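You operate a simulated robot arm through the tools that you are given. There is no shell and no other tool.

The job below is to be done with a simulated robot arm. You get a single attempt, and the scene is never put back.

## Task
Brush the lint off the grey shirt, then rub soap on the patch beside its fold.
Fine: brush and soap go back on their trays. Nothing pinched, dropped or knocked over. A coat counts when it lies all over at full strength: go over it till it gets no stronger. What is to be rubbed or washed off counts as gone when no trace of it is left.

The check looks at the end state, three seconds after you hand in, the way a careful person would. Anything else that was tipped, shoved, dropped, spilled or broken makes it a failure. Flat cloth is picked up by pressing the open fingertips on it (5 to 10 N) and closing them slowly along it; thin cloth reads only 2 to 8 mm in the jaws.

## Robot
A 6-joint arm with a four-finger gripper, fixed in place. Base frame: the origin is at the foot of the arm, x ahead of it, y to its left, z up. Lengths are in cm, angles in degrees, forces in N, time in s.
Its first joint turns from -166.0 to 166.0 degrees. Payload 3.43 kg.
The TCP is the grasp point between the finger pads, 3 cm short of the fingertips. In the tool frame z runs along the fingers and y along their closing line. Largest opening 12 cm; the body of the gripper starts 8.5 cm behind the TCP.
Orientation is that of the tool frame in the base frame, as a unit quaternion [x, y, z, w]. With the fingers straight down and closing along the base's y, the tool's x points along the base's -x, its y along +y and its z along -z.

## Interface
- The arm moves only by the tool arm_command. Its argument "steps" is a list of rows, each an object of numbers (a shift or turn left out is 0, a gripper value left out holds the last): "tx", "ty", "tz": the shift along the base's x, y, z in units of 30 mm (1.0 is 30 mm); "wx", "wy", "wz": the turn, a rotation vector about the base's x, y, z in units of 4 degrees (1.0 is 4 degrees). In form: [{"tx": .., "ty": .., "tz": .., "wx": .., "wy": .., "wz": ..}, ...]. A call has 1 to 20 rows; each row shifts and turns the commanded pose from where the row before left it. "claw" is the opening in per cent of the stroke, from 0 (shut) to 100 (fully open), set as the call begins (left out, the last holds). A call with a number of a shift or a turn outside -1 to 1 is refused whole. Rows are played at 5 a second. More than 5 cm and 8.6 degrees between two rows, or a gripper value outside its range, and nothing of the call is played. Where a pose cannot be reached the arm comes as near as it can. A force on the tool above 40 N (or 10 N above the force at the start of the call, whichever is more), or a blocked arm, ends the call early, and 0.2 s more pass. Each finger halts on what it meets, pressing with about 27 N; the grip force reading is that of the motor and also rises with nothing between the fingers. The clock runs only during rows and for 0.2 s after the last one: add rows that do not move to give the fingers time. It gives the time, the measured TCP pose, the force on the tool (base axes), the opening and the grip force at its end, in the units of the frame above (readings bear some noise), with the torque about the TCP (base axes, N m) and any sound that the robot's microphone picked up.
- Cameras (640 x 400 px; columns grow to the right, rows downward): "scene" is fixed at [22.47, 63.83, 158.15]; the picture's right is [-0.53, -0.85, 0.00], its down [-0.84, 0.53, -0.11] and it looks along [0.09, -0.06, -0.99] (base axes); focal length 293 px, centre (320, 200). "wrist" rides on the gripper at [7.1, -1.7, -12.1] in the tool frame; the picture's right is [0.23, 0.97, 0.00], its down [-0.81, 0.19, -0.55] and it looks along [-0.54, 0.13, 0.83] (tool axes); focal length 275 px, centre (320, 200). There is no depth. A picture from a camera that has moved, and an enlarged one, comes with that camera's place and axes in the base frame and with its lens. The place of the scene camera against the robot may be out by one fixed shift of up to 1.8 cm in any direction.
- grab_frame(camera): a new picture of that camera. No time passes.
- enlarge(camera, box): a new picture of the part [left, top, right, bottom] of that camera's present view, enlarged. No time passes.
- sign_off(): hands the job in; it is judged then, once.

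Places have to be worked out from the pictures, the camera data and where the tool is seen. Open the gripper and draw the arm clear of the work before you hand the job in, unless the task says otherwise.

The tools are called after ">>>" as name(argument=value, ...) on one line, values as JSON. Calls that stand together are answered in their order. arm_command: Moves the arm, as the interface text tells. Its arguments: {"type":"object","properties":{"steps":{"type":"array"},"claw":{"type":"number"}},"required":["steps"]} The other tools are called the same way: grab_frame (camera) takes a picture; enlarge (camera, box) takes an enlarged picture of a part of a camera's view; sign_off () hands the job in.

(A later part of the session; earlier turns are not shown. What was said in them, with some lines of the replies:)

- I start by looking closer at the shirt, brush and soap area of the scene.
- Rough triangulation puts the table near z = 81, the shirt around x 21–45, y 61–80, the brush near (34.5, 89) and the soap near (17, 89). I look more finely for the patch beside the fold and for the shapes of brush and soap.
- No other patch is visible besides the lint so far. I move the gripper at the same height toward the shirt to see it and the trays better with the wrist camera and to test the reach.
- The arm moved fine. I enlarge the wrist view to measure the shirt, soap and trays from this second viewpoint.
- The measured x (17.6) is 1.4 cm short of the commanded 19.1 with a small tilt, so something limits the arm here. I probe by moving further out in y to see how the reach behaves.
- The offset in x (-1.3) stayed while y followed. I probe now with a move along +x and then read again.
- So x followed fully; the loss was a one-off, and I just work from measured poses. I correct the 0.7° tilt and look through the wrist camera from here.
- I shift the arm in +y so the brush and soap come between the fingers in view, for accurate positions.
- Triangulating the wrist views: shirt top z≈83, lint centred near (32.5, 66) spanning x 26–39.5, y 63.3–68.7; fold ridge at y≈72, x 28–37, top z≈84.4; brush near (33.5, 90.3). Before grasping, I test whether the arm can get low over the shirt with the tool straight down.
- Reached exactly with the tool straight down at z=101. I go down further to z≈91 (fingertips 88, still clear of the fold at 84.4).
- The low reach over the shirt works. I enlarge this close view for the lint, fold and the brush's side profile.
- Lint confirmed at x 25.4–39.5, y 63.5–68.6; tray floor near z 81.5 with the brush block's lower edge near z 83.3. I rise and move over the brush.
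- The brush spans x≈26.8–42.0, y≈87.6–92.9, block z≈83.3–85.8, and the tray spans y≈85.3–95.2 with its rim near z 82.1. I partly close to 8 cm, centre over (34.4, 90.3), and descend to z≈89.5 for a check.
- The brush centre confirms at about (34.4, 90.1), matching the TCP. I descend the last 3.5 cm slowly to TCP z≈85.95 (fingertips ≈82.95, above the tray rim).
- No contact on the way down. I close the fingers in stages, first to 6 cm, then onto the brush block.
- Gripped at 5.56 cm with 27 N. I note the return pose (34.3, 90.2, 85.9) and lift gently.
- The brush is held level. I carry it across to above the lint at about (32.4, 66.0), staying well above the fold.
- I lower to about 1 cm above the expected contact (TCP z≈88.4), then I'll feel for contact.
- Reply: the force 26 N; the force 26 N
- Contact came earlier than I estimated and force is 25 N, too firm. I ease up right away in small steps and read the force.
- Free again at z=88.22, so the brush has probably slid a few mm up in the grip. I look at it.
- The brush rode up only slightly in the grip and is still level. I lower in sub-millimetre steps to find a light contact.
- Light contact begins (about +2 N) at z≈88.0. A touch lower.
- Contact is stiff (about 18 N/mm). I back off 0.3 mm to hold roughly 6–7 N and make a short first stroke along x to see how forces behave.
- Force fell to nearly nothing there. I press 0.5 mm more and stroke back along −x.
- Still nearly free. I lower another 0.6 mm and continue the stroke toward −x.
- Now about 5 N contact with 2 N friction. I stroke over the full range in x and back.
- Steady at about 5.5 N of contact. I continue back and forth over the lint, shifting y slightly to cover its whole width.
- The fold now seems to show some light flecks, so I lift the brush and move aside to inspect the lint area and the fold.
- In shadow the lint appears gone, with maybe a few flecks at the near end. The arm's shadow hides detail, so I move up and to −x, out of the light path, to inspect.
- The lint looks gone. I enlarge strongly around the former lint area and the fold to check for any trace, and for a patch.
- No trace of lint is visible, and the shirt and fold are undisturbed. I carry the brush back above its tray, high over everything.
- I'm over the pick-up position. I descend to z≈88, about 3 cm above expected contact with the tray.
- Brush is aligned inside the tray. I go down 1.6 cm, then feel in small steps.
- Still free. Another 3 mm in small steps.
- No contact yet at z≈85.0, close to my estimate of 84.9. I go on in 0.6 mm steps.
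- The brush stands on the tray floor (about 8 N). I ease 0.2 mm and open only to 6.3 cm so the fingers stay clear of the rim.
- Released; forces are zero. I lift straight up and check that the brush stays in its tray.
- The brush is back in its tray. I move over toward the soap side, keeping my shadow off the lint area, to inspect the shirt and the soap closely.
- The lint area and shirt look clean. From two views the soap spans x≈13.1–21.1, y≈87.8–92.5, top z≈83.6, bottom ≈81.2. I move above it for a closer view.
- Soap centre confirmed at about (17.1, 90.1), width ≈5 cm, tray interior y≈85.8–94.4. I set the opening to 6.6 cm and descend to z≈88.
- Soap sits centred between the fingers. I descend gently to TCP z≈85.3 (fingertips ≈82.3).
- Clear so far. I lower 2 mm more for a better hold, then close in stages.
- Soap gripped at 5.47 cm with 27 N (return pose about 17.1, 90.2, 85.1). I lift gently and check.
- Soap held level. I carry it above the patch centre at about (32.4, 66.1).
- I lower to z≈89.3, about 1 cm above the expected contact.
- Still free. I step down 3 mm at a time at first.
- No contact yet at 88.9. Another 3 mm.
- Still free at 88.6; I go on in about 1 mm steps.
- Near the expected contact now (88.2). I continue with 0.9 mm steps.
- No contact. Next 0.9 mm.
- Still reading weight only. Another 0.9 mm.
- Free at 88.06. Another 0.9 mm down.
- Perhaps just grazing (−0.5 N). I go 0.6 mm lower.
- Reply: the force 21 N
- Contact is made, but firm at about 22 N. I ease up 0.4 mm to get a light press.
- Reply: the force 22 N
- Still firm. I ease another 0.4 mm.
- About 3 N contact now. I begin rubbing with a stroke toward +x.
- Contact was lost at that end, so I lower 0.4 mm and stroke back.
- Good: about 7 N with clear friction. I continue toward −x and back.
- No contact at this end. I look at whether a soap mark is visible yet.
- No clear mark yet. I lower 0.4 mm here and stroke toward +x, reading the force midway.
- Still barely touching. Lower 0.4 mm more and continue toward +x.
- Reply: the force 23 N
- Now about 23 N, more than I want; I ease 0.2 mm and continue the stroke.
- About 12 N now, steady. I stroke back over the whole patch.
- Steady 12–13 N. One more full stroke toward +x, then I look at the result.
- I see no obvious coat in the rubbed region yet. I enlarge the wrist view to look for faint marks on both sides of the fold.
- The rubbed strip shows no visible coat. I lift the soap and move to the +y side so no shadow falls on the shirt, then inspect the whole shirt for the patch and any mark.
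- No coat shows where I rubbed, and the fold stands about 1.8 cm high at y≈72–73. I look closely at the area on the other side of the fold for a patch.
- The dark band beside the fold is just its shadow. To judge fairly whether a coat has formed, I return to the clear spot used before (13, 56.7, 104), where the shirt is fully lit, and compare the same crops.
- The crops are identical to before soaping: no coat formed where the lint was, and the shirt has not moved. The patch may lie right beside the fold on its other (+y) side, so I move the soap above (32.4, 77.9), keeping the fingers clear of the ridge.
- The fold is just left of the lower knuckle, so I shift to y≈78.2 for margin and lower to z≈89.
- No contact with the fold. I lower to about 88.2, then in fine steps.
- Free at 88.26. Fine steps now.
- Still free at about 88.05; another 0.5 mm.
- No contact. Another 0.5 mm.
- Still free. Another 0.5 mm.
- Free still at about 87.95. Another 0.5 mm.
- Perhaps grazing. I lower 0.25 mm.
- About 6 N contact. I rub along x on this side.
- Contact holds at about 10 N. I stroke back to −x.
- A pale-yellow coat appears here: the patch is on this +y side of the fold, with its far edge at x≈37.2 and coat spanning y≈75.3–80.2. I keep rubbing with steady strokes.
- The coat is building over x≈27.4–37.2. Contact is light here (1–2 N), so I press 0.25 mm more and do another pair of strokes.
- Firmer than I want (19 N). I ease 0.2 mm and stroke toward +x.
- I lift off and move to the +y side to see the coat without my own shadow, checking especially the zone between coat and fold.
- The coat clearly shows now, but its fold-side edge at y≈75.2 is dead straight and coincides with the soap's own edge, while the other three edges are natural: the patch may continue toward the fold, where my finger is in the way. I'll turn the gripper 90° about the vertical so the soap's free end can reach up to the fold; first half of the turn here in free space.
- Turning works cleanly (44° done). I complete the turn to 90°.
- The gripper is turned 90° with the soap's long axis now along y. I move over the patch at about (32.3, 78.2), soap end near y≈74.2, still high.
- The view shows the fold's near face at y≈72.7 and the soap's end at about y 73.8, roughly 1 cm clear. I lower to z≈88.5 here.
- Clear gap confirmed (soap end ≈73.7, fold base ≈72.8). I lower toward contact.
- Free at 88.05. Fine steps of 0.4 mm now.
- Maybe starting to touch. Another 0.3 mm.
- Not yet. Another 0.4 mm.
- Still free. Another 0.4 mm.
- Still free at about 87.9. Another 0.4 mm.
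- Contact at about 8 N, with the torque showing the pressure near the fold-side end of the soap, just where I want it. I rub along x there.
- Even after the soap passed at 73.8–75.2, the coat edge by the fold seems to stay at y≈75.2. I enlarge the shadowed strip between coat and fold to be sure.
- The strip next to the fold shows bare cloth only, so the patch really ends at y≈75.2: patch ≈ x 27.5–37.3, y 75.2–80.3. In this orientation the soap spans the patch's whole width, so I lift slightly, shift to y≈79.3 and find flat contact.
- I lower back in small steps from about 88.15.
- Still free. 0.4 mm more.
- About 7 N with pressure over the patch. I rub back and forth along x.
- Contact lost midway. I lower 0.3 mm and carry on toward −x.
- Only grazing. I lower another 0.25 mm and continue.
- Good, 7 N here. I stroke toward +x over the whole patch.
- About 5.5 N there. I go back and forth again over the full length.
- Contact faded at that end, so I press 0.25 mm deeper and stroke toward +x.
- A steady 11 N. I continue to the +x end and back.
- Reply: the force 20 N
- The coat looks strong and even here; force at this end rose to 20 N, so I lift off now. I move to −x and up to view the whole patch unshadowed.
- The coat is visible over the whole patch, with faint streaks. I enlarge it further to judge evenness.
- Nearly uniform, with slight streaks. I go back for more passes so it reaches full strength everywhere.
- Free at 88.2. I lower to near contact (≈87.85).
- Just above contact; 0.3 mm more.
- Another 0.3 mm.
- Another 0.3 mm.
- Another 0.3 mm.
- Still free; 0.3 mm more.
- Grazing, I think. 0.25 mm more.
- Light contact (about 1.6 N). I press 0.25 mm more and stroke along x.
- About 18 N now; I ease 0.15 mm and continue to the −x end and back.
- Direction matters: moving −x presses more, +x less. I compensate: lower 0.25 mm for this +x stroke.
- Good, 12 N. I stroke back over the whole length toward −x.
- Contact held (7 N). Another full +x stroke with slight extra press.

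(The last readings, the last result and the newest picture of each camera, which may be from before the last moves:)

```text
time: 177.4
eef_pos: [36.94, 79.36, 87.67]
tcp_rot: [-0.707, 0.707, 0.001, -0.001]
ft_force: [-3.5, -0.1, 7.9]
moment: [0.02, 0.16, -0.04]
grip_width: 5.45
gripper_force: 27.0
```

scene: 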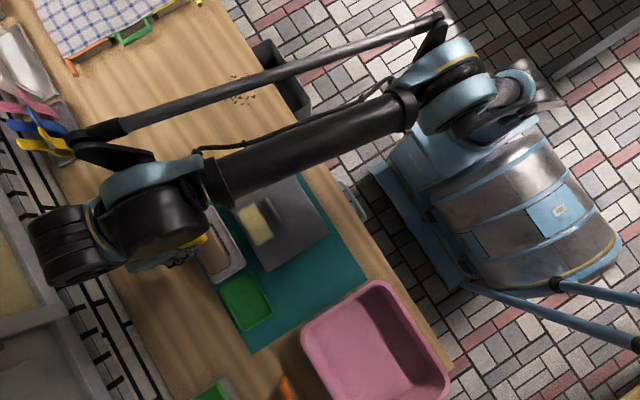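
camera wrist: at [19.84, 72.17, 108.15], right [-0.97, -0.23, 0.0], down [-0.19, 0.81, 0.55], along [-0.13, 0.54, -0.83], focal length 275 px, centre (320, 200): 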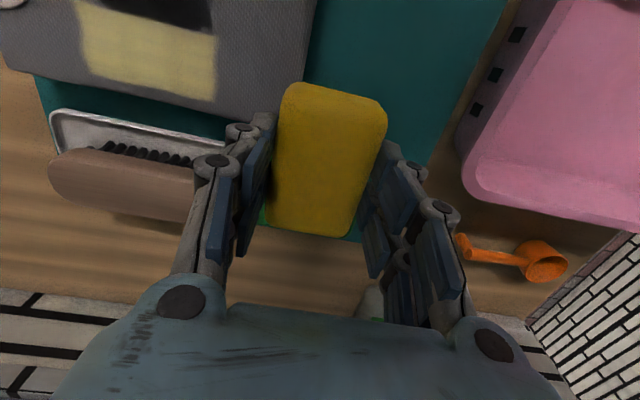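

Steady 9 N and well centred. One more return stroke, then I lift and inspect.

>>> arm_command(steps=[{"tx": -0.2, "ty": -0.06}, {"tx": -0.35, "ty": -0.06}, {"tx": -0.35}, {"tx": -0.35}, {"tx": -0.35}, {"tx": -0.35}, {"tx": -0.35}, {"tx": -0.35}, {"tx": -0.35}, {"tx": -0.15}])

>>> arm_command(steps=[{"tz": 0.1}, {"tz": 0.5}, {"tz": 0.8}, {"tz": 0.8}, {"tz": 0.6, "tx": -0.3}, {"tx": -0.8}, {"tx": -0.8}, {"tx": -0.8}, {"tx": -0.4}, {}, {}])

>>> enlarge(camera="wrist", box=[80, 0, 300, 160])

>>> enlarge(camera="wrist", box=[85, 0, 235, 105])

```text
time: 179.6
eef_pos: [27.66, 78.97, 87.74]
tcp_rot: [-0.707, 0.707, 0.002, -0.001]
ft_force: [1.4, -0.2, 2.7]
moment: [0.08, -0.05, -0.04]
grip_width: 5.45
gripper_force: 27.5
```

```text
time: 182.0
eef_pos: [18.26, 78.87, 96.17]
tcp_rot: [0.707, -0.707, -0.002, 0.001]
ft_force: [0.1, 0.2, -1.5]
moment: [-0.01, 0.02, 0.0]
grip_width: 5.44
gripper_force: 26.7
```

```text
2.50 times, centred on (190, 80) of wrist
camera zoom: at [19.92, 71.85, 108.12], right [-0.97, -0.23, 0.0], down [-0.19, 0.81, 0.55], along [-0.13, 0.54, -0.83], focal length 688 px, centre (645, 500)
```

zoom: 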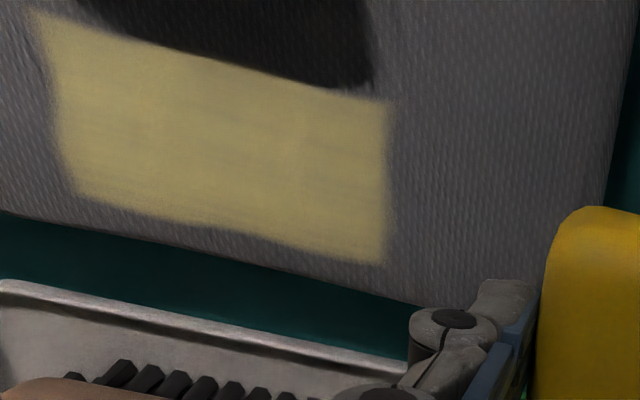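

```text
3.81 times, centred on (160, 52) of wrist
camera zoom: at [19.92, 71.85, 108.12], right [-0.97, -0.23, 0.0], down [-0.19, 0.81, 0.55], along [-0.13, 0.54, -0.83], focal length 1049 px, centre (930, 762)
```

zoom: 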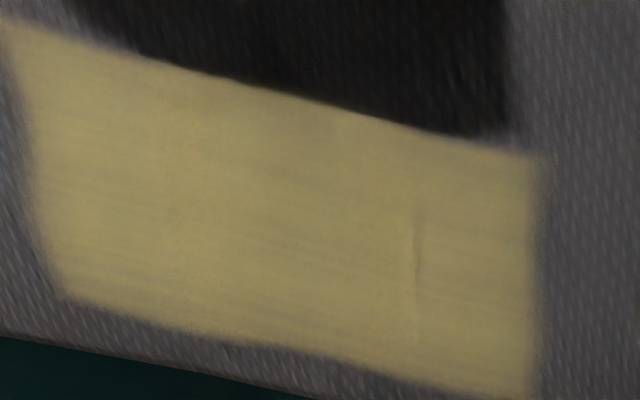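

The coat looks the same strength as before these passes, and its edges have stayed put (x 27.3–37.2, y 75.2–80.2), so it seems saturated. I move to the +y side clear spot and start turning the gripper back, to view the patch in full light.

>>> arm_command(steps=[{"tz": 0.4}, {"tz": 0.5, "ty": 0.3}, {"tx": 0.6, "ty": 0.4}, {"tx": 0.7, "ty": 0.45}, {"tx": 0.7, "ty": 0.45}, {"tx": 0.7, "ty": 0.45}, {"tx": 0.7, "ty": 0.45}, {"tx": 0.7, "ty": 0.45}, {"tx": 0.7, "ty": 0.45}, {"tx": 0.7, "ty": 0.4}, {"tx": 0.4}, {}, {}])

>>> arm_command(steps=[{"wz": -0.5}, {"wz": -1}, {"wz": -1}, {"wz": -1}, {"wz": -1}, {"wz": -1}, {"wz": -1}, {"wz": -1}, {"wz": -1}, {"wz": -1}, {"wz": -1}, {"wz": -0.5}, {}])

>>> arm_command(steps=[{"wz": -0.5}, {"wz": -1}, {"wz": -1}, {"wz": -1}, {"wz": -1}, {"wz": -1}, {"wz": -1}, {"wz": -1}, {"wz": -1}, {"wz": -1}, {"wz": -1}, {"wz": -1}, {}, {}])

>>> enlarge(camera="scene", box=[235, 180, 305, 250])

>>> grab_frame(camera="wrist")

>>> enlarge(camera="wrist", box=[60, 0, 260, 130])

```text
time: 184.8
eef_pos: [35.97, 90.48, 98.78]
tcp_rot: [-0.707, 0.707, 0.0, -0.001]
ft_force: [0.0, 0.0, -1.8]
moment: [0.01, -0.02, 0.01]
grip_width: 5.45
gripper_force: 26.9
```

```text
time: 187.6
eef_pos: [36.06, 90.51, 98.64]
tcp_rot: [-0.391, 0.92, 0.002, -0.001]
ft_force: [-0.1, -0.6, -1.2]
moment: [0.01, 0.0, -0.03]
grip_width: 5.45
gripper_force: 27.3
```

```text
time: 190.6
eef_pos: [35.99, 90.47, 98.85]
tcp_rot: [-0.001, 1.0, 0.001, 0.0]
ft_force: [-0.5, -0.5, -2.2]
moment: [0.02, 0.01, -0.01]
grip_width: 5.45
gripper_force: 27.1
```

```text
5.71 times, centred on (270, 215) of scene
camera zoom: at [22.47, 63.83, 158.15], right [-0.53, -0.85, 0.0], down [-0.84, 0.53, -0.11], along [0.09, -0.06, -0.99], focal length 1674 px, centre (606, 114)
```

zoom: 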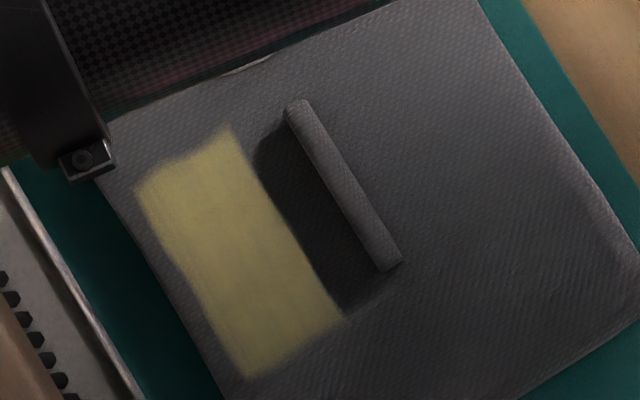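

```text
taken
camera wrist: at [28.74, 88.66, 110.74], right [-0.23, 0.97, 0.0], down [0.81, 0.19, 0.55], along [0.54, 0.13, -0.83], focal length 275 px, centre (320, 200)
```

wrist: 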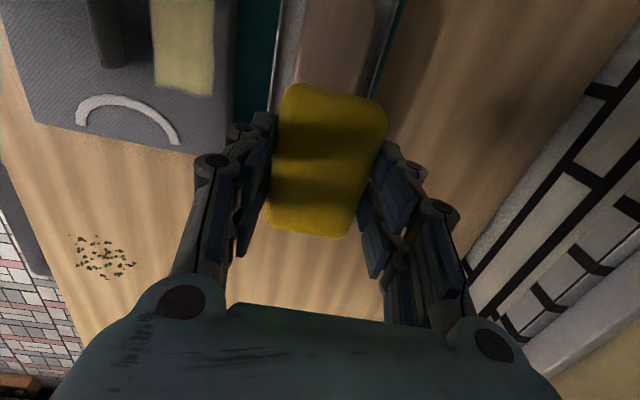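

```text
3.08 times, centred on (160, 65) of wrist
camera zoom: at [28.74, 88.66, 110.74], right [-0.23, 0.97, 0.0], down [0.81, 0.19, 0.55], along [0.54, 0.13, -0.83], focal length 847 px, centre (812, 615)
```

zoom: 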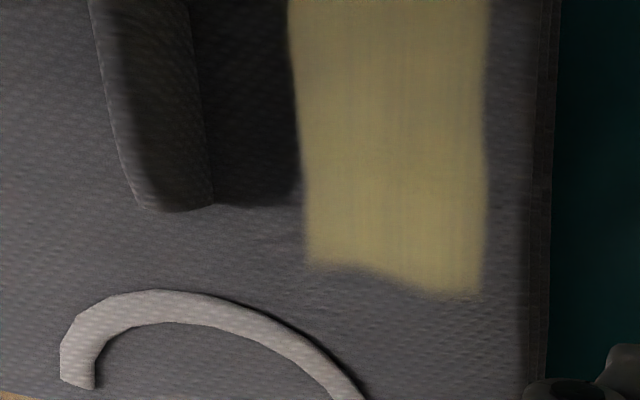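

The patch looks the same in colour and extent as after the first passes, so it has stopped getting stronger. I zoom tightly on the edges and corners to make sure none is weaker.

>>> enlarge(camera="scene", box=[248, 198, 280, 240])

>>> enlarge(camera="scene", box=[258, 194, 284, 212])

>>> enlarge(camera="scene", box=[256, 222, 284, 250])

```text
9.52 times, centred on (264, 219) of scene
camera zoom: at [22.47, 63.83, 158.15], right [-0.53, -0.85, 0.0], down [-0.84, 0.53, -0.11], along [0.09, -0.06, -0.99], focal length 2790 px, centre (853, 19)
```

zoom: 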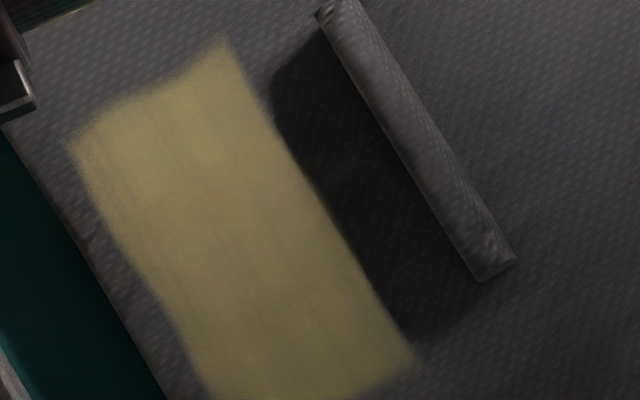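

```text
16.00 times, centred on (271, 203) of scene
camera zoom: at [22.47, 63.83, 158.15], right [-0.53, -0.85, 0.0], down [-0.84, 0.53, -0.11], along [0.09, -0.06, -0.99], focal length 4687 px, centre (1104, 152)
```

zoom: 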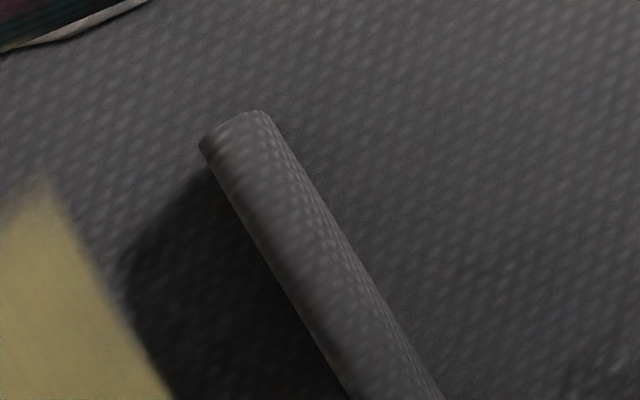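

```text
14.29 times, centred on (270, 236) of scene
camera zoom: at [22.47, 63.83, 158.15], right [-0.53, -0.85, 0.0], down [-0.84, 0.53, -0.11], along [0.09, -0.06, -0.99], focal length 4185 px, centre (1034, -314)
```

zoom: 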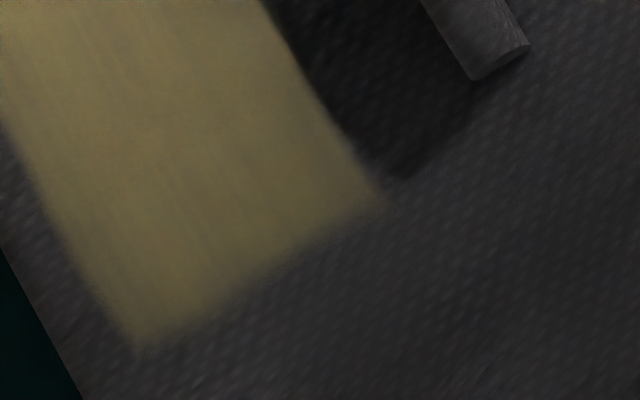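

The fold-side strip near the −x corner looks perhaps slightly duller; it got the least rubbing. I turn the gripper 90° again and give that strip more strokes with the soap's end overlapping it.

>>> arm_command(steps=[{"wz": 0.5}, {"wz": 1}, {"wz": 1}, {"wz": 1}, {"wz": 1}, {"wz": 1}, {"wz": 1}, {"wz": 1}, {"wz": 1}, {"wz": 1}, {"wz": 1}, {"wz": 1}, {}])

>>> arm_command(steps=[{"wz": 1}, {"wz": 1}, {"wz": 1}, {"wz": 1}, {"wz": 1}, {"wz": 1}, {"wz": 1}, {"wz": 1}, {"wz": 1}, {"wz": 1}, {"wz": 0.9}, {}, {}])

>>> arm_command(steps=[{"tx": -0.15, "ty": -0.4}, {"tx": -0.3, "ty": -0.8}, {"tx": -0.3, "ty": -0.8}, {"tx": -0.3, "ty": -0.8}, {"tx": -0.15, "ty": -0.8}, {"ty": -0.36}, {"tz": -0.6}, {"tz": -0.8}, {"tz": -0.6}, {"tz": -0.2}, {}, {}])

>>> enlarge(camera="wrist", box=[180, 0, 460, 180])

```text
time: 193.4
eef_pos: [36.08, 90.45, 98.85]
tcp_rot: [-0.392, 0.92, 0.002, -0.001]
ft_force: [-0.4, -0.6, -1.0]
moment: [0.0, -0.01, 0.02]
grip_width: 5.45
gripper_force: 27.4
```

```text
time: 196.2
eef_pos: [35.95, 90.41, 98.74]
tcp_rot: [-0.704, 0.71, 0.001, -0.001]
ft_force: [-0.6, -0.5, -0.3]
moment: [0.0, -0.01, -0.01]
grip_width: 5.44
gripper_force: 26.9
```

```text
time: 198.8
eef_pos: [32.33, 78.34, 92.03]
tcp_rot: [-0.705, 0.709, 0.002, -0.001]
ft_force: [0.4, -0.3, -1.2]
moment: [0.03, 0.0, 0.01]
grip_width: 5.46
gripper_force: 27.3
```

```text
2.22 times, centred on (320, 90) of wrist
camera zoom: at [34.02, 71.21, 104.09], right [-0.97, -0.22, 0.0], down [-0.18, 0.81, 0.55], along [-0.13, 0.54, -0.83], focal length 612 px, centre (320, 444)
```

zoom: 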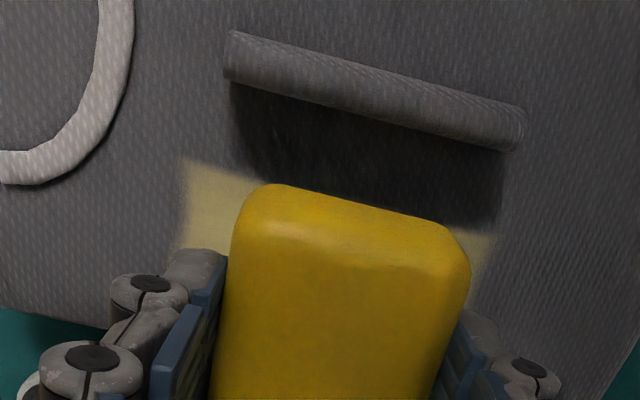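

Well clear of the fold. I lower to about 88.1.

>>> arm_command(steps=[{"tz": -0.3}, {"tz": -0.4}, {"tz": -0.3}, {"tz": -0.2}, {"tz": -0.1}, {}])

```text
time: 200.2
eef_pos: [32.37, 78.51, 88.33]
tcp_rot: [-0.705, 0.709, 0.001, -0.002]
ft_force: [-0.1, 0.5, -1.5]
moment: [0.03, 0.0, 0.02]
grip_width: 5.44
gripper_force: 26.9
```

Free at 88.25. Lower 3 mm in small steps.

>>> arm_command(steps=[{"tz": -0.04}, {"tz": -0.04}, {"tz": -0.02}, {}])

```text
time: 201.2
eef_pos: [32.3, 78.56, 87.97]
tcp_rot: [-0.705, 0.71, 0.002, -0.001]
ft_force: [0.2, -1.0, -1.8]
moment: [-0.02, 0.01, -0.01]
grip_width: 5.47
gripper_force: 26.8
```

Still free. 0.6 mm more.

>>> arm_command(steps=[{"tz": -0.02}, {}])

```text
time: 201.8
eef_pos: [32.44, 78.61, 87.86]
tcp_rot: [-0.704, 0.71, 0.002, -0.001]
ft_force: [0.1, 0.7, -0.9]
moment: [0.01, -0.02, -0.01]
grip_width: 5.46
gripper_force: 27.4
```

Free still. 0.4 mm more.

>>> arm_command(steps=[{"tz": -0.013}, {}])

```text
time: 202.4
eef_pos: [32.33, 78.42, 87.8]
tcp_rot: [-0.705, 0.709, 0.001, 0.0]
ft_force: [0.2, 0.1, -1.6]
moment: [0.01, 0.0, 0.0]
grip_width: 5.43
gripper_force: 27.0
```

Another 0.4 mm.

>>> arm_command(steps=[{"tz": -0.013}, {}])

```text
time: 203.0
eef_pos: [32.33, 78.63, 87.84]
tcp_rot: [-0.705, 0.709, 0.0, -0.001]
ft_force: [0.9, -0.3, -2.1]
moment: [0.03, 0.01, -0.02]
grip_width: 5.46
gripper_force: 26.7
```

Another 0.4 mm.

>>> arm_command(steps=[{"tz": -0.013}, {}])

```text
time: 203.6
eef_pos: [32.43, 78.62, 87.74]
tcp_rot: [-0.704, 0.71, 0.001, -0.001]
ft_force: [0.2, -0.1, -1.4]
moment: [0.0, 0.01, 0.01]
grip_width: 5.44
gripper_force: 27.3
```

Another 0.3 mm.

>>> arm_command(steps=[{"tz": -0.01}, {}])

```text
time: 204.2
eef_pos: [32.37, 78.7, 87.68]
tcp_rot: [-0.705, 0.709, 0.001, -0.001]
ft_force: [0.0, -1.1, 0.7]
moment: [0.06, -0.05, -0.01]
grip_width: 5.44
gripper_force: 27.2
```

Contact begins (2 N). I press 0.25 mm and stroke along +x.

>>> arm_command(steps=[{"tz": -0.009}, {"tx": 0.25}, {"tx": 0.35}, {"tx": 0.35}, {"tx": 0.35}, {"tx": 0.2}])

```text
time: 205.6
eef_pos: [36.87, 78.37, 87.75]
tcp_rot: [-0.705, 0.71, 0.001, 0.0]
ft_force: [0.1, -0.1, -2.7]
moment: [0.0, -0.01, 0.03]
grip_width: 5.46
gripper_force: 27.5
```

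Contact was lost at +x; I lower 0.3 mm and stroke toward −x, where pressure increases.

>>> arm_command(steps=[{"tz": -0.01}, {"tx": -0.25}, {"tx": -0.35}, {"tx": -0.35}, {"tx": -0.35}])

```text
time: 206.8
eef_pos: [33.02, 78.46, 87.71]
tcp_rot: [-0.705, 0.71, 0.001, -0.002]
ft_force: [-0.2, 0.2, -0.8]
moment: [0.03, -0.05, -0.02]
grip_width: 5.46
gripper_force: 27.3
```

Only grazing; 0.25 mm lower and on to −x.

>>> arm_command(steps=[{"tz": -0.009}, {"tx": -0.3}, {"tx": -0.35}, {"tx": -0.35}, {"tx": -0.35}])

```text
time: 208.0
eef_pos: [28.94, 78.56, 87.67]
tcp_rot: [-0.704, 0.71, 0.002, -0.001]
ft_force: [2.1, -0.3, 6.0]
moment: [0.04, -0.14, 0.06]
grip_width: 5.43
gripper_force: 27.3
```

Good, 7.5 N and flat. I finish to the −x edge and return along +x with a bit more press.

>>> arm_command(steps=[{"tx": -0.3}, {"tx": -0.2}, {"tz": -0.006, "tx": 0.2}, {"tx": 0.35}, {"tx": 0.35}, {"tx": 0.35}, {"tx": 0.35}, {"tx": 0.35}, {"tx": 0.35}, {"tx": 0.35}, {"tx": 0.35}, {"tx": 0.2}])

```text
time: 210.6
eef_pos: [36.93, 78.48, 87.63]
tcp_rot: [-0.705, 0.709, 0.002, 0.0]
ft_force: [-5.8, -0.3, 15.6]
moment: [-0.06, 0.27, -0.04]
grip_width: 5.45
gripper_force: 26.7
```

A bit firm (17 N); I ease 0.15 mm and stroke back over the full length, then forth again.

>>> arm_command(steps=[{"tz": 0.005, "tx": -0.2}, {"tx": -0.35}, {"tx": -0.35}, {"tx": -0.35}, {"tx": -0.35}, {"tx": -0.35}, {"tx": -0.35}, {"tx": -0.35}, {"tx": -0.35}, {"tx": -0.2}])

```text
time: 212.8
eef_pos: [27.44, 78.51, 87.72]
tcp_rot: [-0.705, 0.709, 0.002, -0.001]
ft_force: [2.6, -0.2, 8.7]
moment: [0.1, -0.2, 0.03]
grip_width: 5.46
gripper_force: 26.8
```

Steady 10 N. One more pass toward +x and back.

>>> arm_command(steps=[{"tz": -0.004, "tx": 0.2}, {"tx": 0.35}, {"tx": 0.35}, {"tx": 0.35}, {"tx": 0.35}, {"tx": 0.35}, {"tx": 0.35}, {"tx": 0.35}, {"tx": 0.35}, {"tx": 0.2}])

```text
time: 215.0
eef_pos: [36.83, 78.59, 87.65]
tcp_rot: [-0.705, 0.709, 0.002, -0.001]
ft_force: [-7.7, -0.3, 20.1]
moment: [-0.02, 0.31, -0.01]
grip_width: 5.45
gripper_force: 26.6
```

Ease 0.2 mm, and a last stroke back toward −x; then I lift and look.

>>> arm_command(steps=[{"tz": 0.007, "tx": -0.2}, {"tx": -0.35}, {"tx": -0.35}, {"tx": -0.35}, {"tx": -0.35}, {"tx": -0.35}, {"tx": -0.35}, {"tx": -0.35}, {"tx": -0.35}, {"tx": -0.2}])

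>>> arm_command(steps=[{"tz": 0.1}, {"tz": 0.5}, {"tz": 0.8}, {"tz": 0.8}, {"tz": 0.8, "ty": 0.2}, {"tz": 0.6, "tx": 0.4, "ty": 0.4}, {"tx": 0.6, "ty": 0.8}, {"tx": 0.6, "ty": 0.8}, {"tx": 0.6, "ty": 0.8}, {"tx": 0.6, "ty": 0.8}, {"tx": 0.1, "ty": 0.2}, {}, {}])

>>> arm_command(steps=[{"wz": -0.5}, {"wz": -1}, {"wz": -1}, {"wz": -1}, {"wz": -1}, {"wz": -1}, {"wz": -1}, {"wz": -1}, {"wz": -1}, {"wz": -1}, {"wz": -1}, {"wz": -1}, {}])

>>> arm_command(steps=[{"wz": -1}, {"wz": -1}, {"wz": -1}, {"wz": -1}, {"wz": -1}, {"wz": -1}, {"wz": -1}, {"wz": -1}, {"wz": -1}, {"wz": -1}, {"wz": -0.9}, {}, {}])

>>> grab_frame(camera="wrist")

>>> enlarge(camera="scene", box=[248, 198, 280, 240])

>>> enlarge(camera="scene", box=[256, 222, 284, 250])

>>> enlarge(camera="scene", box=[235, 180, 305, 250])

```text
time: 217.2
eef_pos: [27.47, 78.53, 87.66]
tcp_rot: [-0.705, 0.709, 0.001, -0.001]
ft_force: [0.2, 0.5, 1.7]
moment: [0.07, -0.06, 0.01]
grip_width: 5.47
gripper_force: 26.9
```

```text
time: 220.0
eef_pos: [36.19, 90.54, 98.42]
tcp_rot: [-0.705, 0.709, 0.001, -0.002]
ft_force: [0.4, -0.3, -1.0]
moment: [0.04, 0.0, 0.02]
grip_width: 5.46
gripper_force: 27.0
```

```text
time: 222.8
eef_pos: [36.05, 90.48, 98.52]
tcp_rot: [-0.371, 0.929, 0.001, -0.001]
ft_force: [0.0, -0.5, -0.2]
moment: [0.04, -0.02, -0.01]
grip_width: 5.47
gripper_force: 26.9
```

```text
time: 225.6
eef_pos: [36.01, 90.47, 98.5]
tcp_rot: [0.0, 1.0, 0.002, 0.0]
ft_force: [-0.1, 0.0, -1.2]
moment: [0.01, -0.02, 0.02]
grip_width: 5.45
gripper_force: 27.3
```

```text
taken
camera wrist: at [28.92, 88.75, 110.43], right [-0.23, 0.97, 0.0], down [0.81, 0.19, 0.55], along [0.54, 0.13, -0.83], focal length 275 px, centre (320, 200)
```

wrist: 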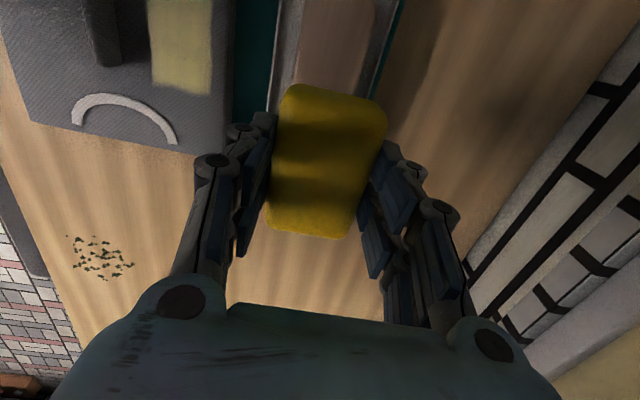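

```text
9.52 times, centred on (264, 219) of scene
camera zoom: at [22.47, 63.83, 158.15], right [-0.53, -0.85, 0.0], down [-0.84, 0.53, -0.11], along [0.09, -0.06, -0.99], focal length 2790 px, centre (853, 19)
```

zoom: 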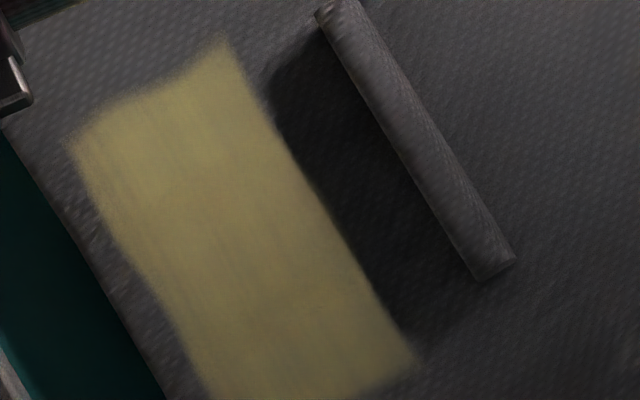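

```text
14.29 times, centred on (270, 236) of scene
camera zoom: at [22.47, 63.83, 158.15], right [-0.53, -0.85, 0.0], down [-0.84, 0.53, -0.11], along [0.09, -0.06, -0.99], focal length 4185 px, centre (1034, -314)
```

zoom: 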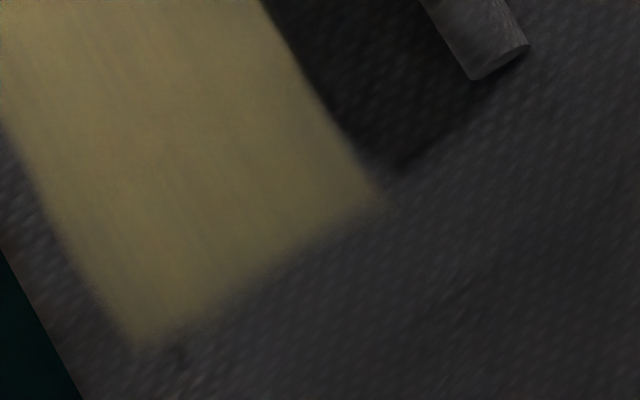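

```text
5.71 times, centred on (270, 215) of scene
camera zoom: at [22.47, 63.83, 158.15], right [-0.53, -0.85, 0.0], down [-0.84, 0.53, -0.11], along [0.09, -0.06, -0.99], focal length 1674 px, centre (606, 114)
```

zoom: 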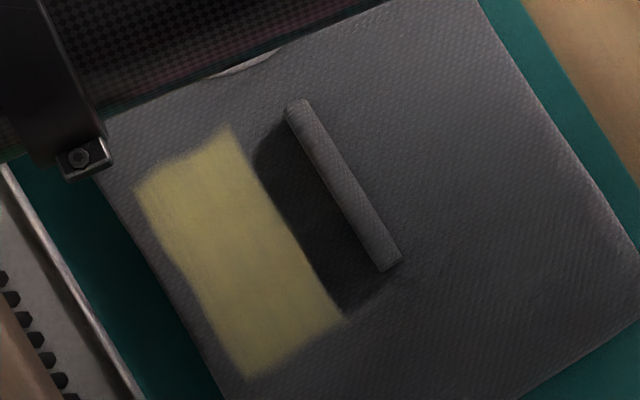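

The patch is evenly coated and no stronger than before. I carry the soap back over its tray at (17.1, 90.2).

>>> arm_command(steps=[{"tx": -0.4}, {"tx": -0.8}, {"tx": -0.8}, {"tx": -0.8}, {"tx": -0.8}, {"tx": -0.8}, {"tx": -0.8}, {"tx": -0.7}, {"tx": -0.4, "ty": -0.09}, {}, {}])

>>> grab_frame(camera="wrist")

```text
time: 228.0
eef_pos: [17.11, 90.26, 98.51]
tcp_rot: [0.0, 1.0, 0.0, 0.0]
ft_force: [-0.5, -0.2, -1.1]
moment: [-0.01, 0.07, 0.02]
grip_width: 5.45
gripper_force: 26.5
```

```text
taken
camera wrist: at [9.91, 88.46, 110.45], right [-0.23, 0.97, 0.0], down [0.81, 0.19, 0.55], along [0.54, 0.13, -0.83], focal length 275 px, centre (320, 200)
```

wrist: 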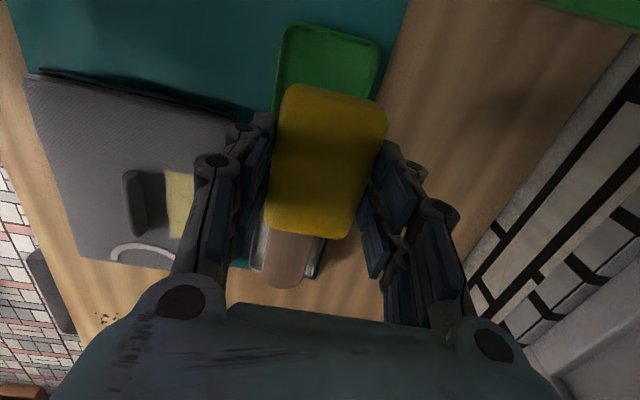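

I'm exactly over the soap's pick-up position. I descend to about z 88.

>>> arm_command(steps=[{"tz": -0.4}, {"tz": -0.6}, {"tz": -0.7}, {"tz": -0.7}, {"tz": -0.6}, {"tz": -0.4}, {"tz": -0.1}, {}, {}])

>>> grab_frame(camera="wrist")

```text
time: 230.0
eef_pos: [17.29, 90.29, 88.05]
tcp_rot: [0.001, 1.0, 0.001, 0.0]
ft_force: [-0.3, 0.6, -1.0]
moment: [0.02, -0.01, -0.04]
grip_width: 5.45
gripper_force: 26.9
```

```text
taken
camera wrist: at [10.04, 88.51, 99.99], right [-0.23, 0.97, 0.0], down [0.81, 0.19, 0.55], along [0.54, 0.13, -0.83], focal length 275 px, centre (320, 200)
```

wrist: 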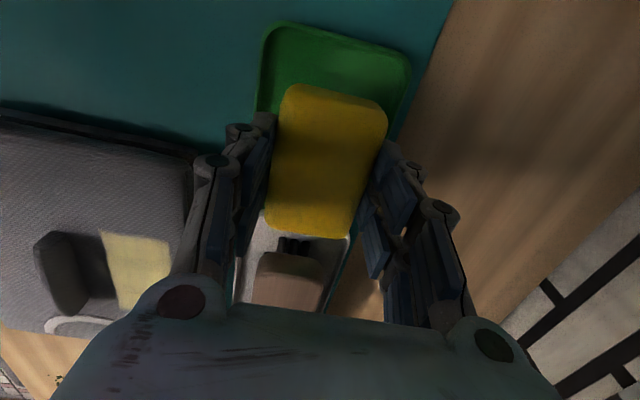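

Aligned as at pick-up. I descend to z≈85.5, then feel for the tray floor.

>>> arm_command(steps=[{"tz": -0.25, "ty": -0.02, "tx": -0.02}, {"tz": -0.25}, {"tz": -0.2}, {"tz": -0.12}, {"tz": -0.04}, {}])

```text
time: 231.4
eef_pos: [17.26, 90.19, 85.35]
tcp_rot: [0.0, 1.0, 0.0, 0.0]
ft_force: [-0.1, -0.2, -2.1]
moment: [-0.02, -0.01, 0.0]
grip_width: 5.47
gripper_force: 27.6
```

Still free at 85.4. Fine steps of about 1 mm.

>>> arm_command(steps=[{"tz": -0.035}, {"tz": -0.025}, {}])

```text
time: 232.2
eef_pos: [17.03, 90.2, 85.21]
tcp_rot: [0.0, 1.0, 0.001, 0.0]
ft_force: [0.4, -0.5, -1.2]
moment: [0.01, -0.01, 0.0]
grip_width: 5.47
gripper_force: 26.5
```

Free at 85.2. Another 0.9 mm.

>>> arm_command(steps=[{"tz": -0.03}, {}])

```text
time: 232.8
eef_pos: [17.17, 90.19, 85.09]
tcp_rot: [0.0, 1.0, 0.001, 0.0]
ft_force: [0.6, -0.2, -0.9]
moment: [0.02, 0.01, 0.03]
grip_width: 5.44
gripper_force: 26.9
```

Another 0.6 mm.

>>> arm_command(steps=[{"tz": -0.02}, {}])

```text
time: 233.4
eef_pos: [17.15, 90.1, 85.04]
tcp_rot: [0.0, 1.0, 0.001, 0.0]
ft_force: [0.2, 0.6, -1.3]
moment: [-0.02, 0.0, 0.02]
grip_width: 5.43
gripper_force: 26.7
```

Another 0.6 mm.

>>> arm_command(steps=[{"tz": -0.02}, {}])

```text
time: 234.0
eef_pos: [17.15, 90.02, 85.0]
tcp_rot: [0.0, 1.0, 0.0, 0.0]
ft_force: [0.5, 0.4, -1.2]
moment: [0.0, 0.01, -0.02]
grip_width: 5.44
gripper_force: 26.6
```

Another 0.6 mm.

>>> arm_command(steps=[{"tz": -0.02}, {}])

```text
time: 234.6
eef_pos: [17.17, 90.06, 84.92]
tcp_rot: [0.0, 1.0, 0.001, 0.0]
ft_force: [-0.5, -0.3, -0.9]
moment: [0.01, -0.02, -0.02]
grip_width: 5.42
gripper_force: 26.6
```

Another 0.5 mm.

>>> arm_command(steps=[{"tz": -0.017}, {}])

```text
time: 235.2
eef_pos: [17.2, 90.1, 84.99]
tcp_rot: [0.0, 1.0, 0.0, 0.0]
ft_force: [0.2, -0.3, -1.1]
moment: [0.01, 0.01, -0.03]
grip_width: 5.45
gripper_force: 27.2
```

Another 0.5 mm.

>>> arm_command(steps=[{"tz": -0.017}, {}])

```text
time: 235.8
eef_pos: [17.16, 90.23, 84.87]
tcp_rot: [0.0, 1.0, 0.001, -0.001]
ft_force: [-0.5, -0.6, -0.6]
moment: [0.0, -0.01, 0.01]
grip_width: 5.45
gripper_force: 27.5
```

Perhaps grazing. Another 0.4 mm.

>>> arm_command(steps=[{"tz": -0.013}, {}])

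```text
time: 236.4
eef_pos: [17.18, 90.22, 84.7]
tcp_rot: [0.0, 1.0, 0.001, -0.001]
ft_force: [0.6, -0.6, -1.5]
moment: [-0.05, 0.01, 0.02]
grip_width: 5.45
gripper_force: 26.6
```

Another 0.4 mm.

>>> arm_command(steps=[{"tz": -0.013}, {}])

```text
time: 237.0
eef_pos: [17.21, 90.24, 84.75]
tcp_rot: [0.0, 1.0, 0.001, 0.0]
ft_force: [-1.1, 0.4, 6.2]
moment: [-0.04, -0.29, -0.01]
grip_width: 5.47
gripper_force: 27.2
```

Contact at the soap's +x end first (7.5 N), so it is very slightly tilted in the grip. I lower 0.3 mm more to seat it flatter.

>>> arm_command(steps=[{"tz": -0.01}, {}])

```text
time: 237.6
eef_pos: [17.24, 90.17, 84.72]
tcp_rot: [0.0, 1.0, 0.001, 0.0]
ft_force: [0.6, -1.0, 11.9]
moment: [-0.09, -0.26, -0.01]
grip_width: 5.47
gripper_force: 26.9
```

Seated well now. I open just to 6.1 cm to release without touching the rim.

>>> arm_command(claw=50.5, steps=[{}, {}, {}])

>>> grab_frame(camera="wrist")

```text
time: 238.4
eef_pos: [17.21, 90.27, 84.79]
tcp_rot: [0.0, 1.0, 0.002, 0.0]
ft_force: [-0.5, 0.0, -0.5]
moment: [-0.01, 0.03, -0.01]
grip_width: 6.07
gripper_force: 0.0
```

```text
taken
camera wrist: at [9.95, 88.48, 96.66], right [-0.23, 0.97, 0.0], down [0.81, 0.19, 0.55], along [0.54, 0.13, -0.83], focal length 275 px, centre (320, 200)
```

wrist: 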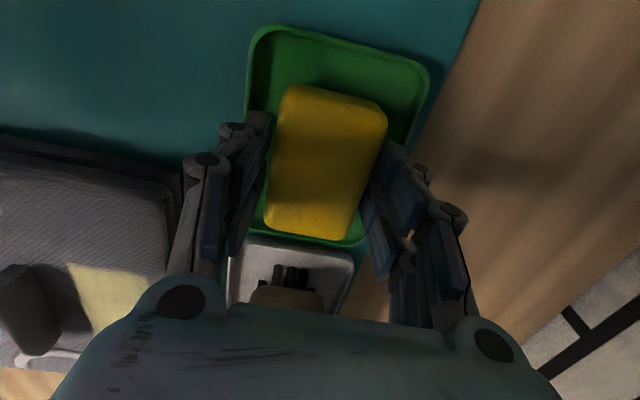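

The soap is released in its tray. I lift straight up and check.

>>> arm_command(steps=[{"tz": 0.1}, {"tz": 0.25}, {"tz": 0.5}, {"tz": 0.7}, {"tz": 0.8}, {"tz": 0.8}, {"tz": 0.8}, {"tz": 0.8}, {}, {}])

>>> grab_frame(camera="wrist")

```text
time: 240.6
eef_pos: [17.24, 90.15, 98.91]
tcp_rot: [0.0, 1.0, 0.001, 0.0]
ft_force: [-0.2, -0.1, 0.0]
moment: [0.02, 0.0, 0.0]
grip_width: 6.09
gripper_force: 0.0
```

```text
taken
camera wrist: at [10.02, 88.42, 110.91], right [-0.23, 0.97, 0.0], down [0.81, 0.19, 0.55], along [0.54, 0.13, -0.83], focal length 275 px, centre (320, 200)
```

wrist: 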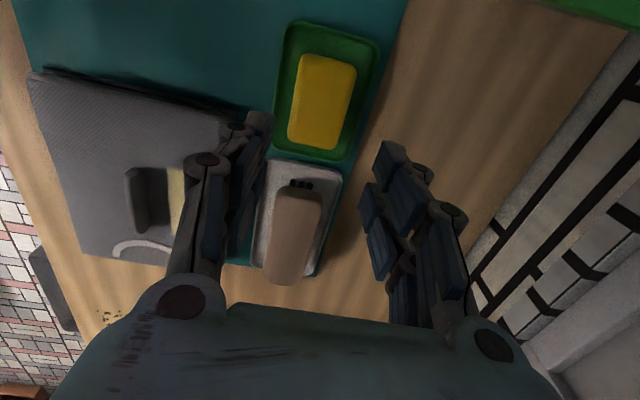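

Soap and brush both rest in their trays. I open the gripper, rise, and retreat toward the starting pose, clear of the work.

>>> arm_command(claw=100, steps=[{"tz": 0.6}, {"tz": 0.8}, {"tz": 0.8}, {"tz": 0.8}, {"tz": 0.8}, {"tz": 0.8}, {"ty": -0.6}, {"ty": -0.9}, {"ty": -0.9}, {"ty": -0.9}, {"ty": -0.9}, {"ty": -0.9}, {"ty": -0.9}, {"ty": -0.9}, {"ty": -0.9, "tx": -0.3}, {"ty": -0.9, "tx": -0.5}, {"ty": -0.9, "tx": -0.5}, {"ty": -0.9, "tx": -0.5}, {"ty": -0.9, "tx": -0.5}, {}])

>>> arm_command(steps=[{"ty": -0.9, "tx": -0.3}, {"ty": -0.9, "tx": -0.3}, {"ty": -0.9, "tx": -0.2}, {"ty": -0.9}, {"ty": -0.5}, {}, {}])

>>> grab_frame(camera="scene")

>>> enlarge(camera="scene", box=[170, 140, 380, 360])

>>> enlarge(camera="scene", box=[240, 160, 320, 240])

>>> enlarge(camera="scene", box=[248, 198, 280, 240])

```text
time: 244.8
eef_pos: [10.47, 53.63, 109.97]
tcp_rot: [0.0, 1.0, 0.0, 0.0]
ft_force: [-0.5, 0.1, -0.3]
moment: [-0.01, 0.01, -0.01]
grip_width: 12.0
gripper_force: 0.1
out of reach, approached as far as the arm can: row 4, 5, 6
```

```text
time: 246.4
eef_pos: [8.21, 41.47, 109.95]
tcp_rot: [0.001, 1.0, 0.001, 0.0]
ft_force: [-0.1, 0.1, 0.0]
moment: [-0.01, -0.01, -0.01]
grip_width: 11.99
gripper_force: 0.0
```

```text
taken
```

scene: 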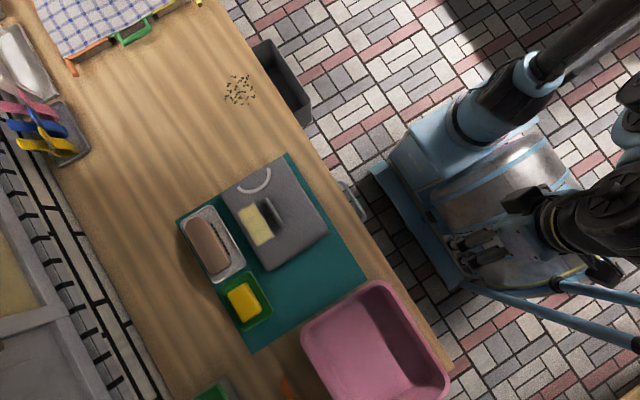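

```text
1.82 times, centred on (275, 250) of scene
camera zoom: at [22.47, 63.83, 158.15], right [-0.53, -0.85, 0.0], down [-0.84, 0.53, -0.11], along [0.09, -0.06, -0.99], focal length 533 px, centre (402, 109)
```

zoom: 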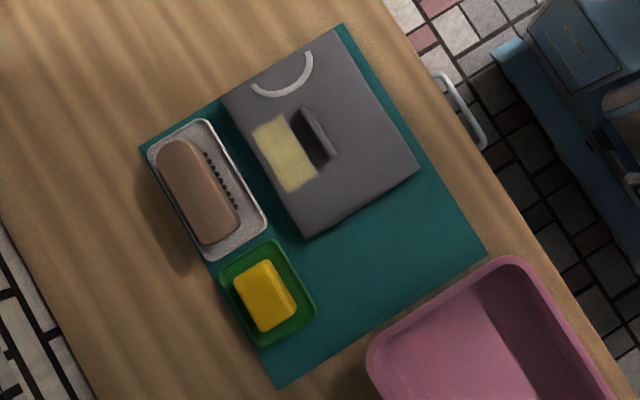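

```text
5.00 times, centred on (280, 200) of scene
camera zoom: at [22.47, 63.83, 158.15], right [-0.53, -0.85, 0.0], down [-0.84, 0.53, -0.11], along [0.09, -0.06, -0.99], focal length 1465 px, centre (520, 200)
```

zoom: 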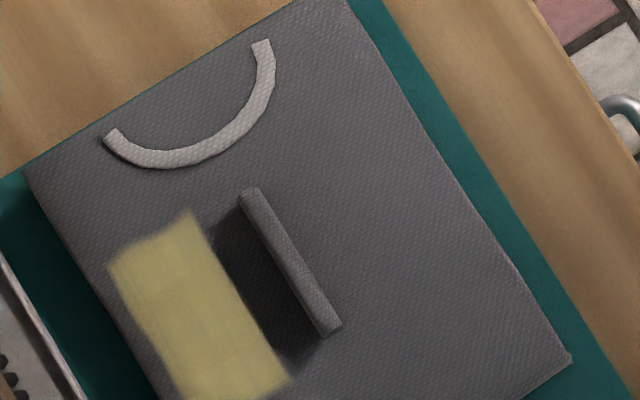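

```text
9.52 times, centred on (264, 219) of scene
camera zoom: at [22.47, 63.83, 158.15], right [-0.53, -0.85, 0.0], down [-0.84, 0.53, -0.11], along [0.09, -0.06, -0.99], focal length 2790 px, centre (853, 19)
```

zoom: 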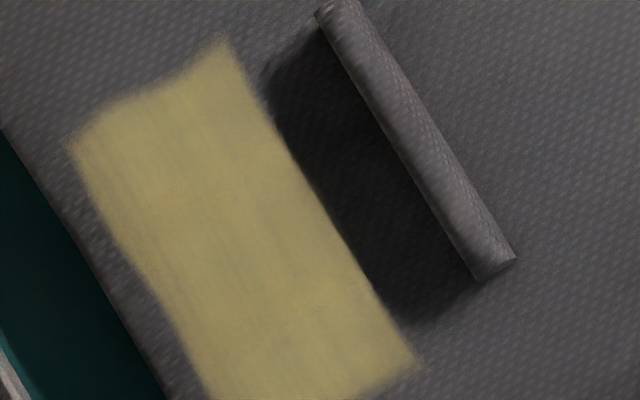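

Everything is in place: brush and soap in their trays, shirt unmoved, patch evenly coated. I take a last close look at the former lint area before handing in.

>>> enlarge(camera="scene", box=[275, 165, 315, 205])

>>> enlarge(camera="scene", box=[285, 195, 330, 240])

>>> enlarge(camera="scene", box=[175, 195, 275, 335])

```text
10.00 times, centred on (295, 185) of scene
camera zoom: at [22.47, 63.83, 158.15], right [-0.53, -0.85, 0.0], down [-0.84, 0.53, -0.11], along [0.09, -0.06, -0.99], focal length 2930 px, centre (570, 350)
```

zoom: 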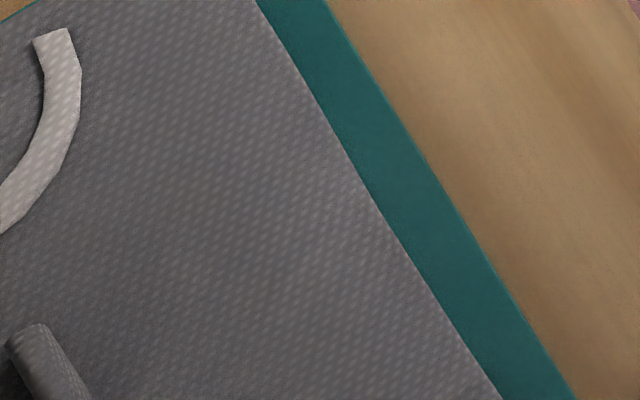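

```text
8.89 times, centred on (308, 218) of scene
camera zoom: at [22.47, 63.83, 158.15], right [-0.53, -0.85, 0.0], down [-0.84, 0.53, -0.11], along [0.09, -0.06, -0.99], focal length 2604 px, centre (431, 44)
```

zoom: 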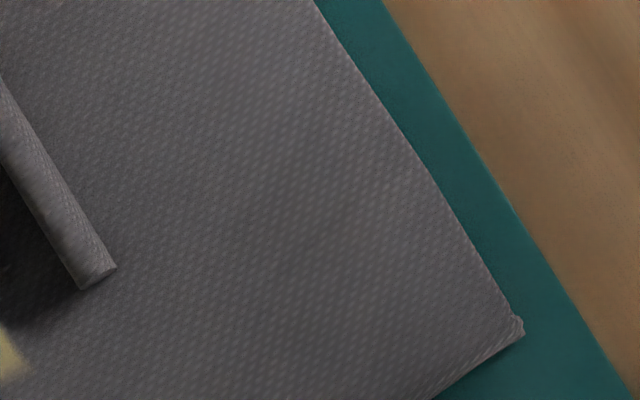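

```text
2.86 times, centred on (225, 265) of scene
camera zoom: at [22.47, 63.83, 158.15], right [-0.53, -0.85, 0.0], down [-0.84, 0.53, -0.11], along [0.09, -0.06, -0.99], focal length 837 px, centre (591, 14)
```

zoom: 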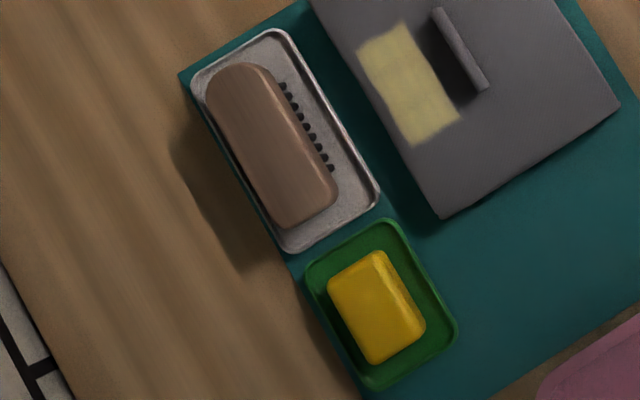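

No lint is left, the coat covers the whole patch, the brush and soap lie in their trays, and the gripper is open and clear. I hand the job in.

>>> sign_off()

```text
The job is handed in.
```

The lint is off the grey shirt and the patch beside its fold has an even coat of soap. I have handed the job in.

- **Lint:** several passes with the brush removed it. The last close-up views of the area show no trace.
- **Soap:** the patch was not marked, so I first rubbed soap where the lint had been, and no coat formed there. The patch turned out to be on the other side of the fold, about 10 by 5 cm. I went over it until further passes made the coat no stronger, and the edges and corners look as strong as the middle.
- **Tools:** the brush and soap are back in their trays. The gripper is open and the arm is clear of the table.
- **Too much pressure:** the press went to about 20–25 N a few times, more than I intended. The first of these pushed the brush up about 1 cm in the grip. In the pictures the shirt, its fold and the other things on the table look unmoved.
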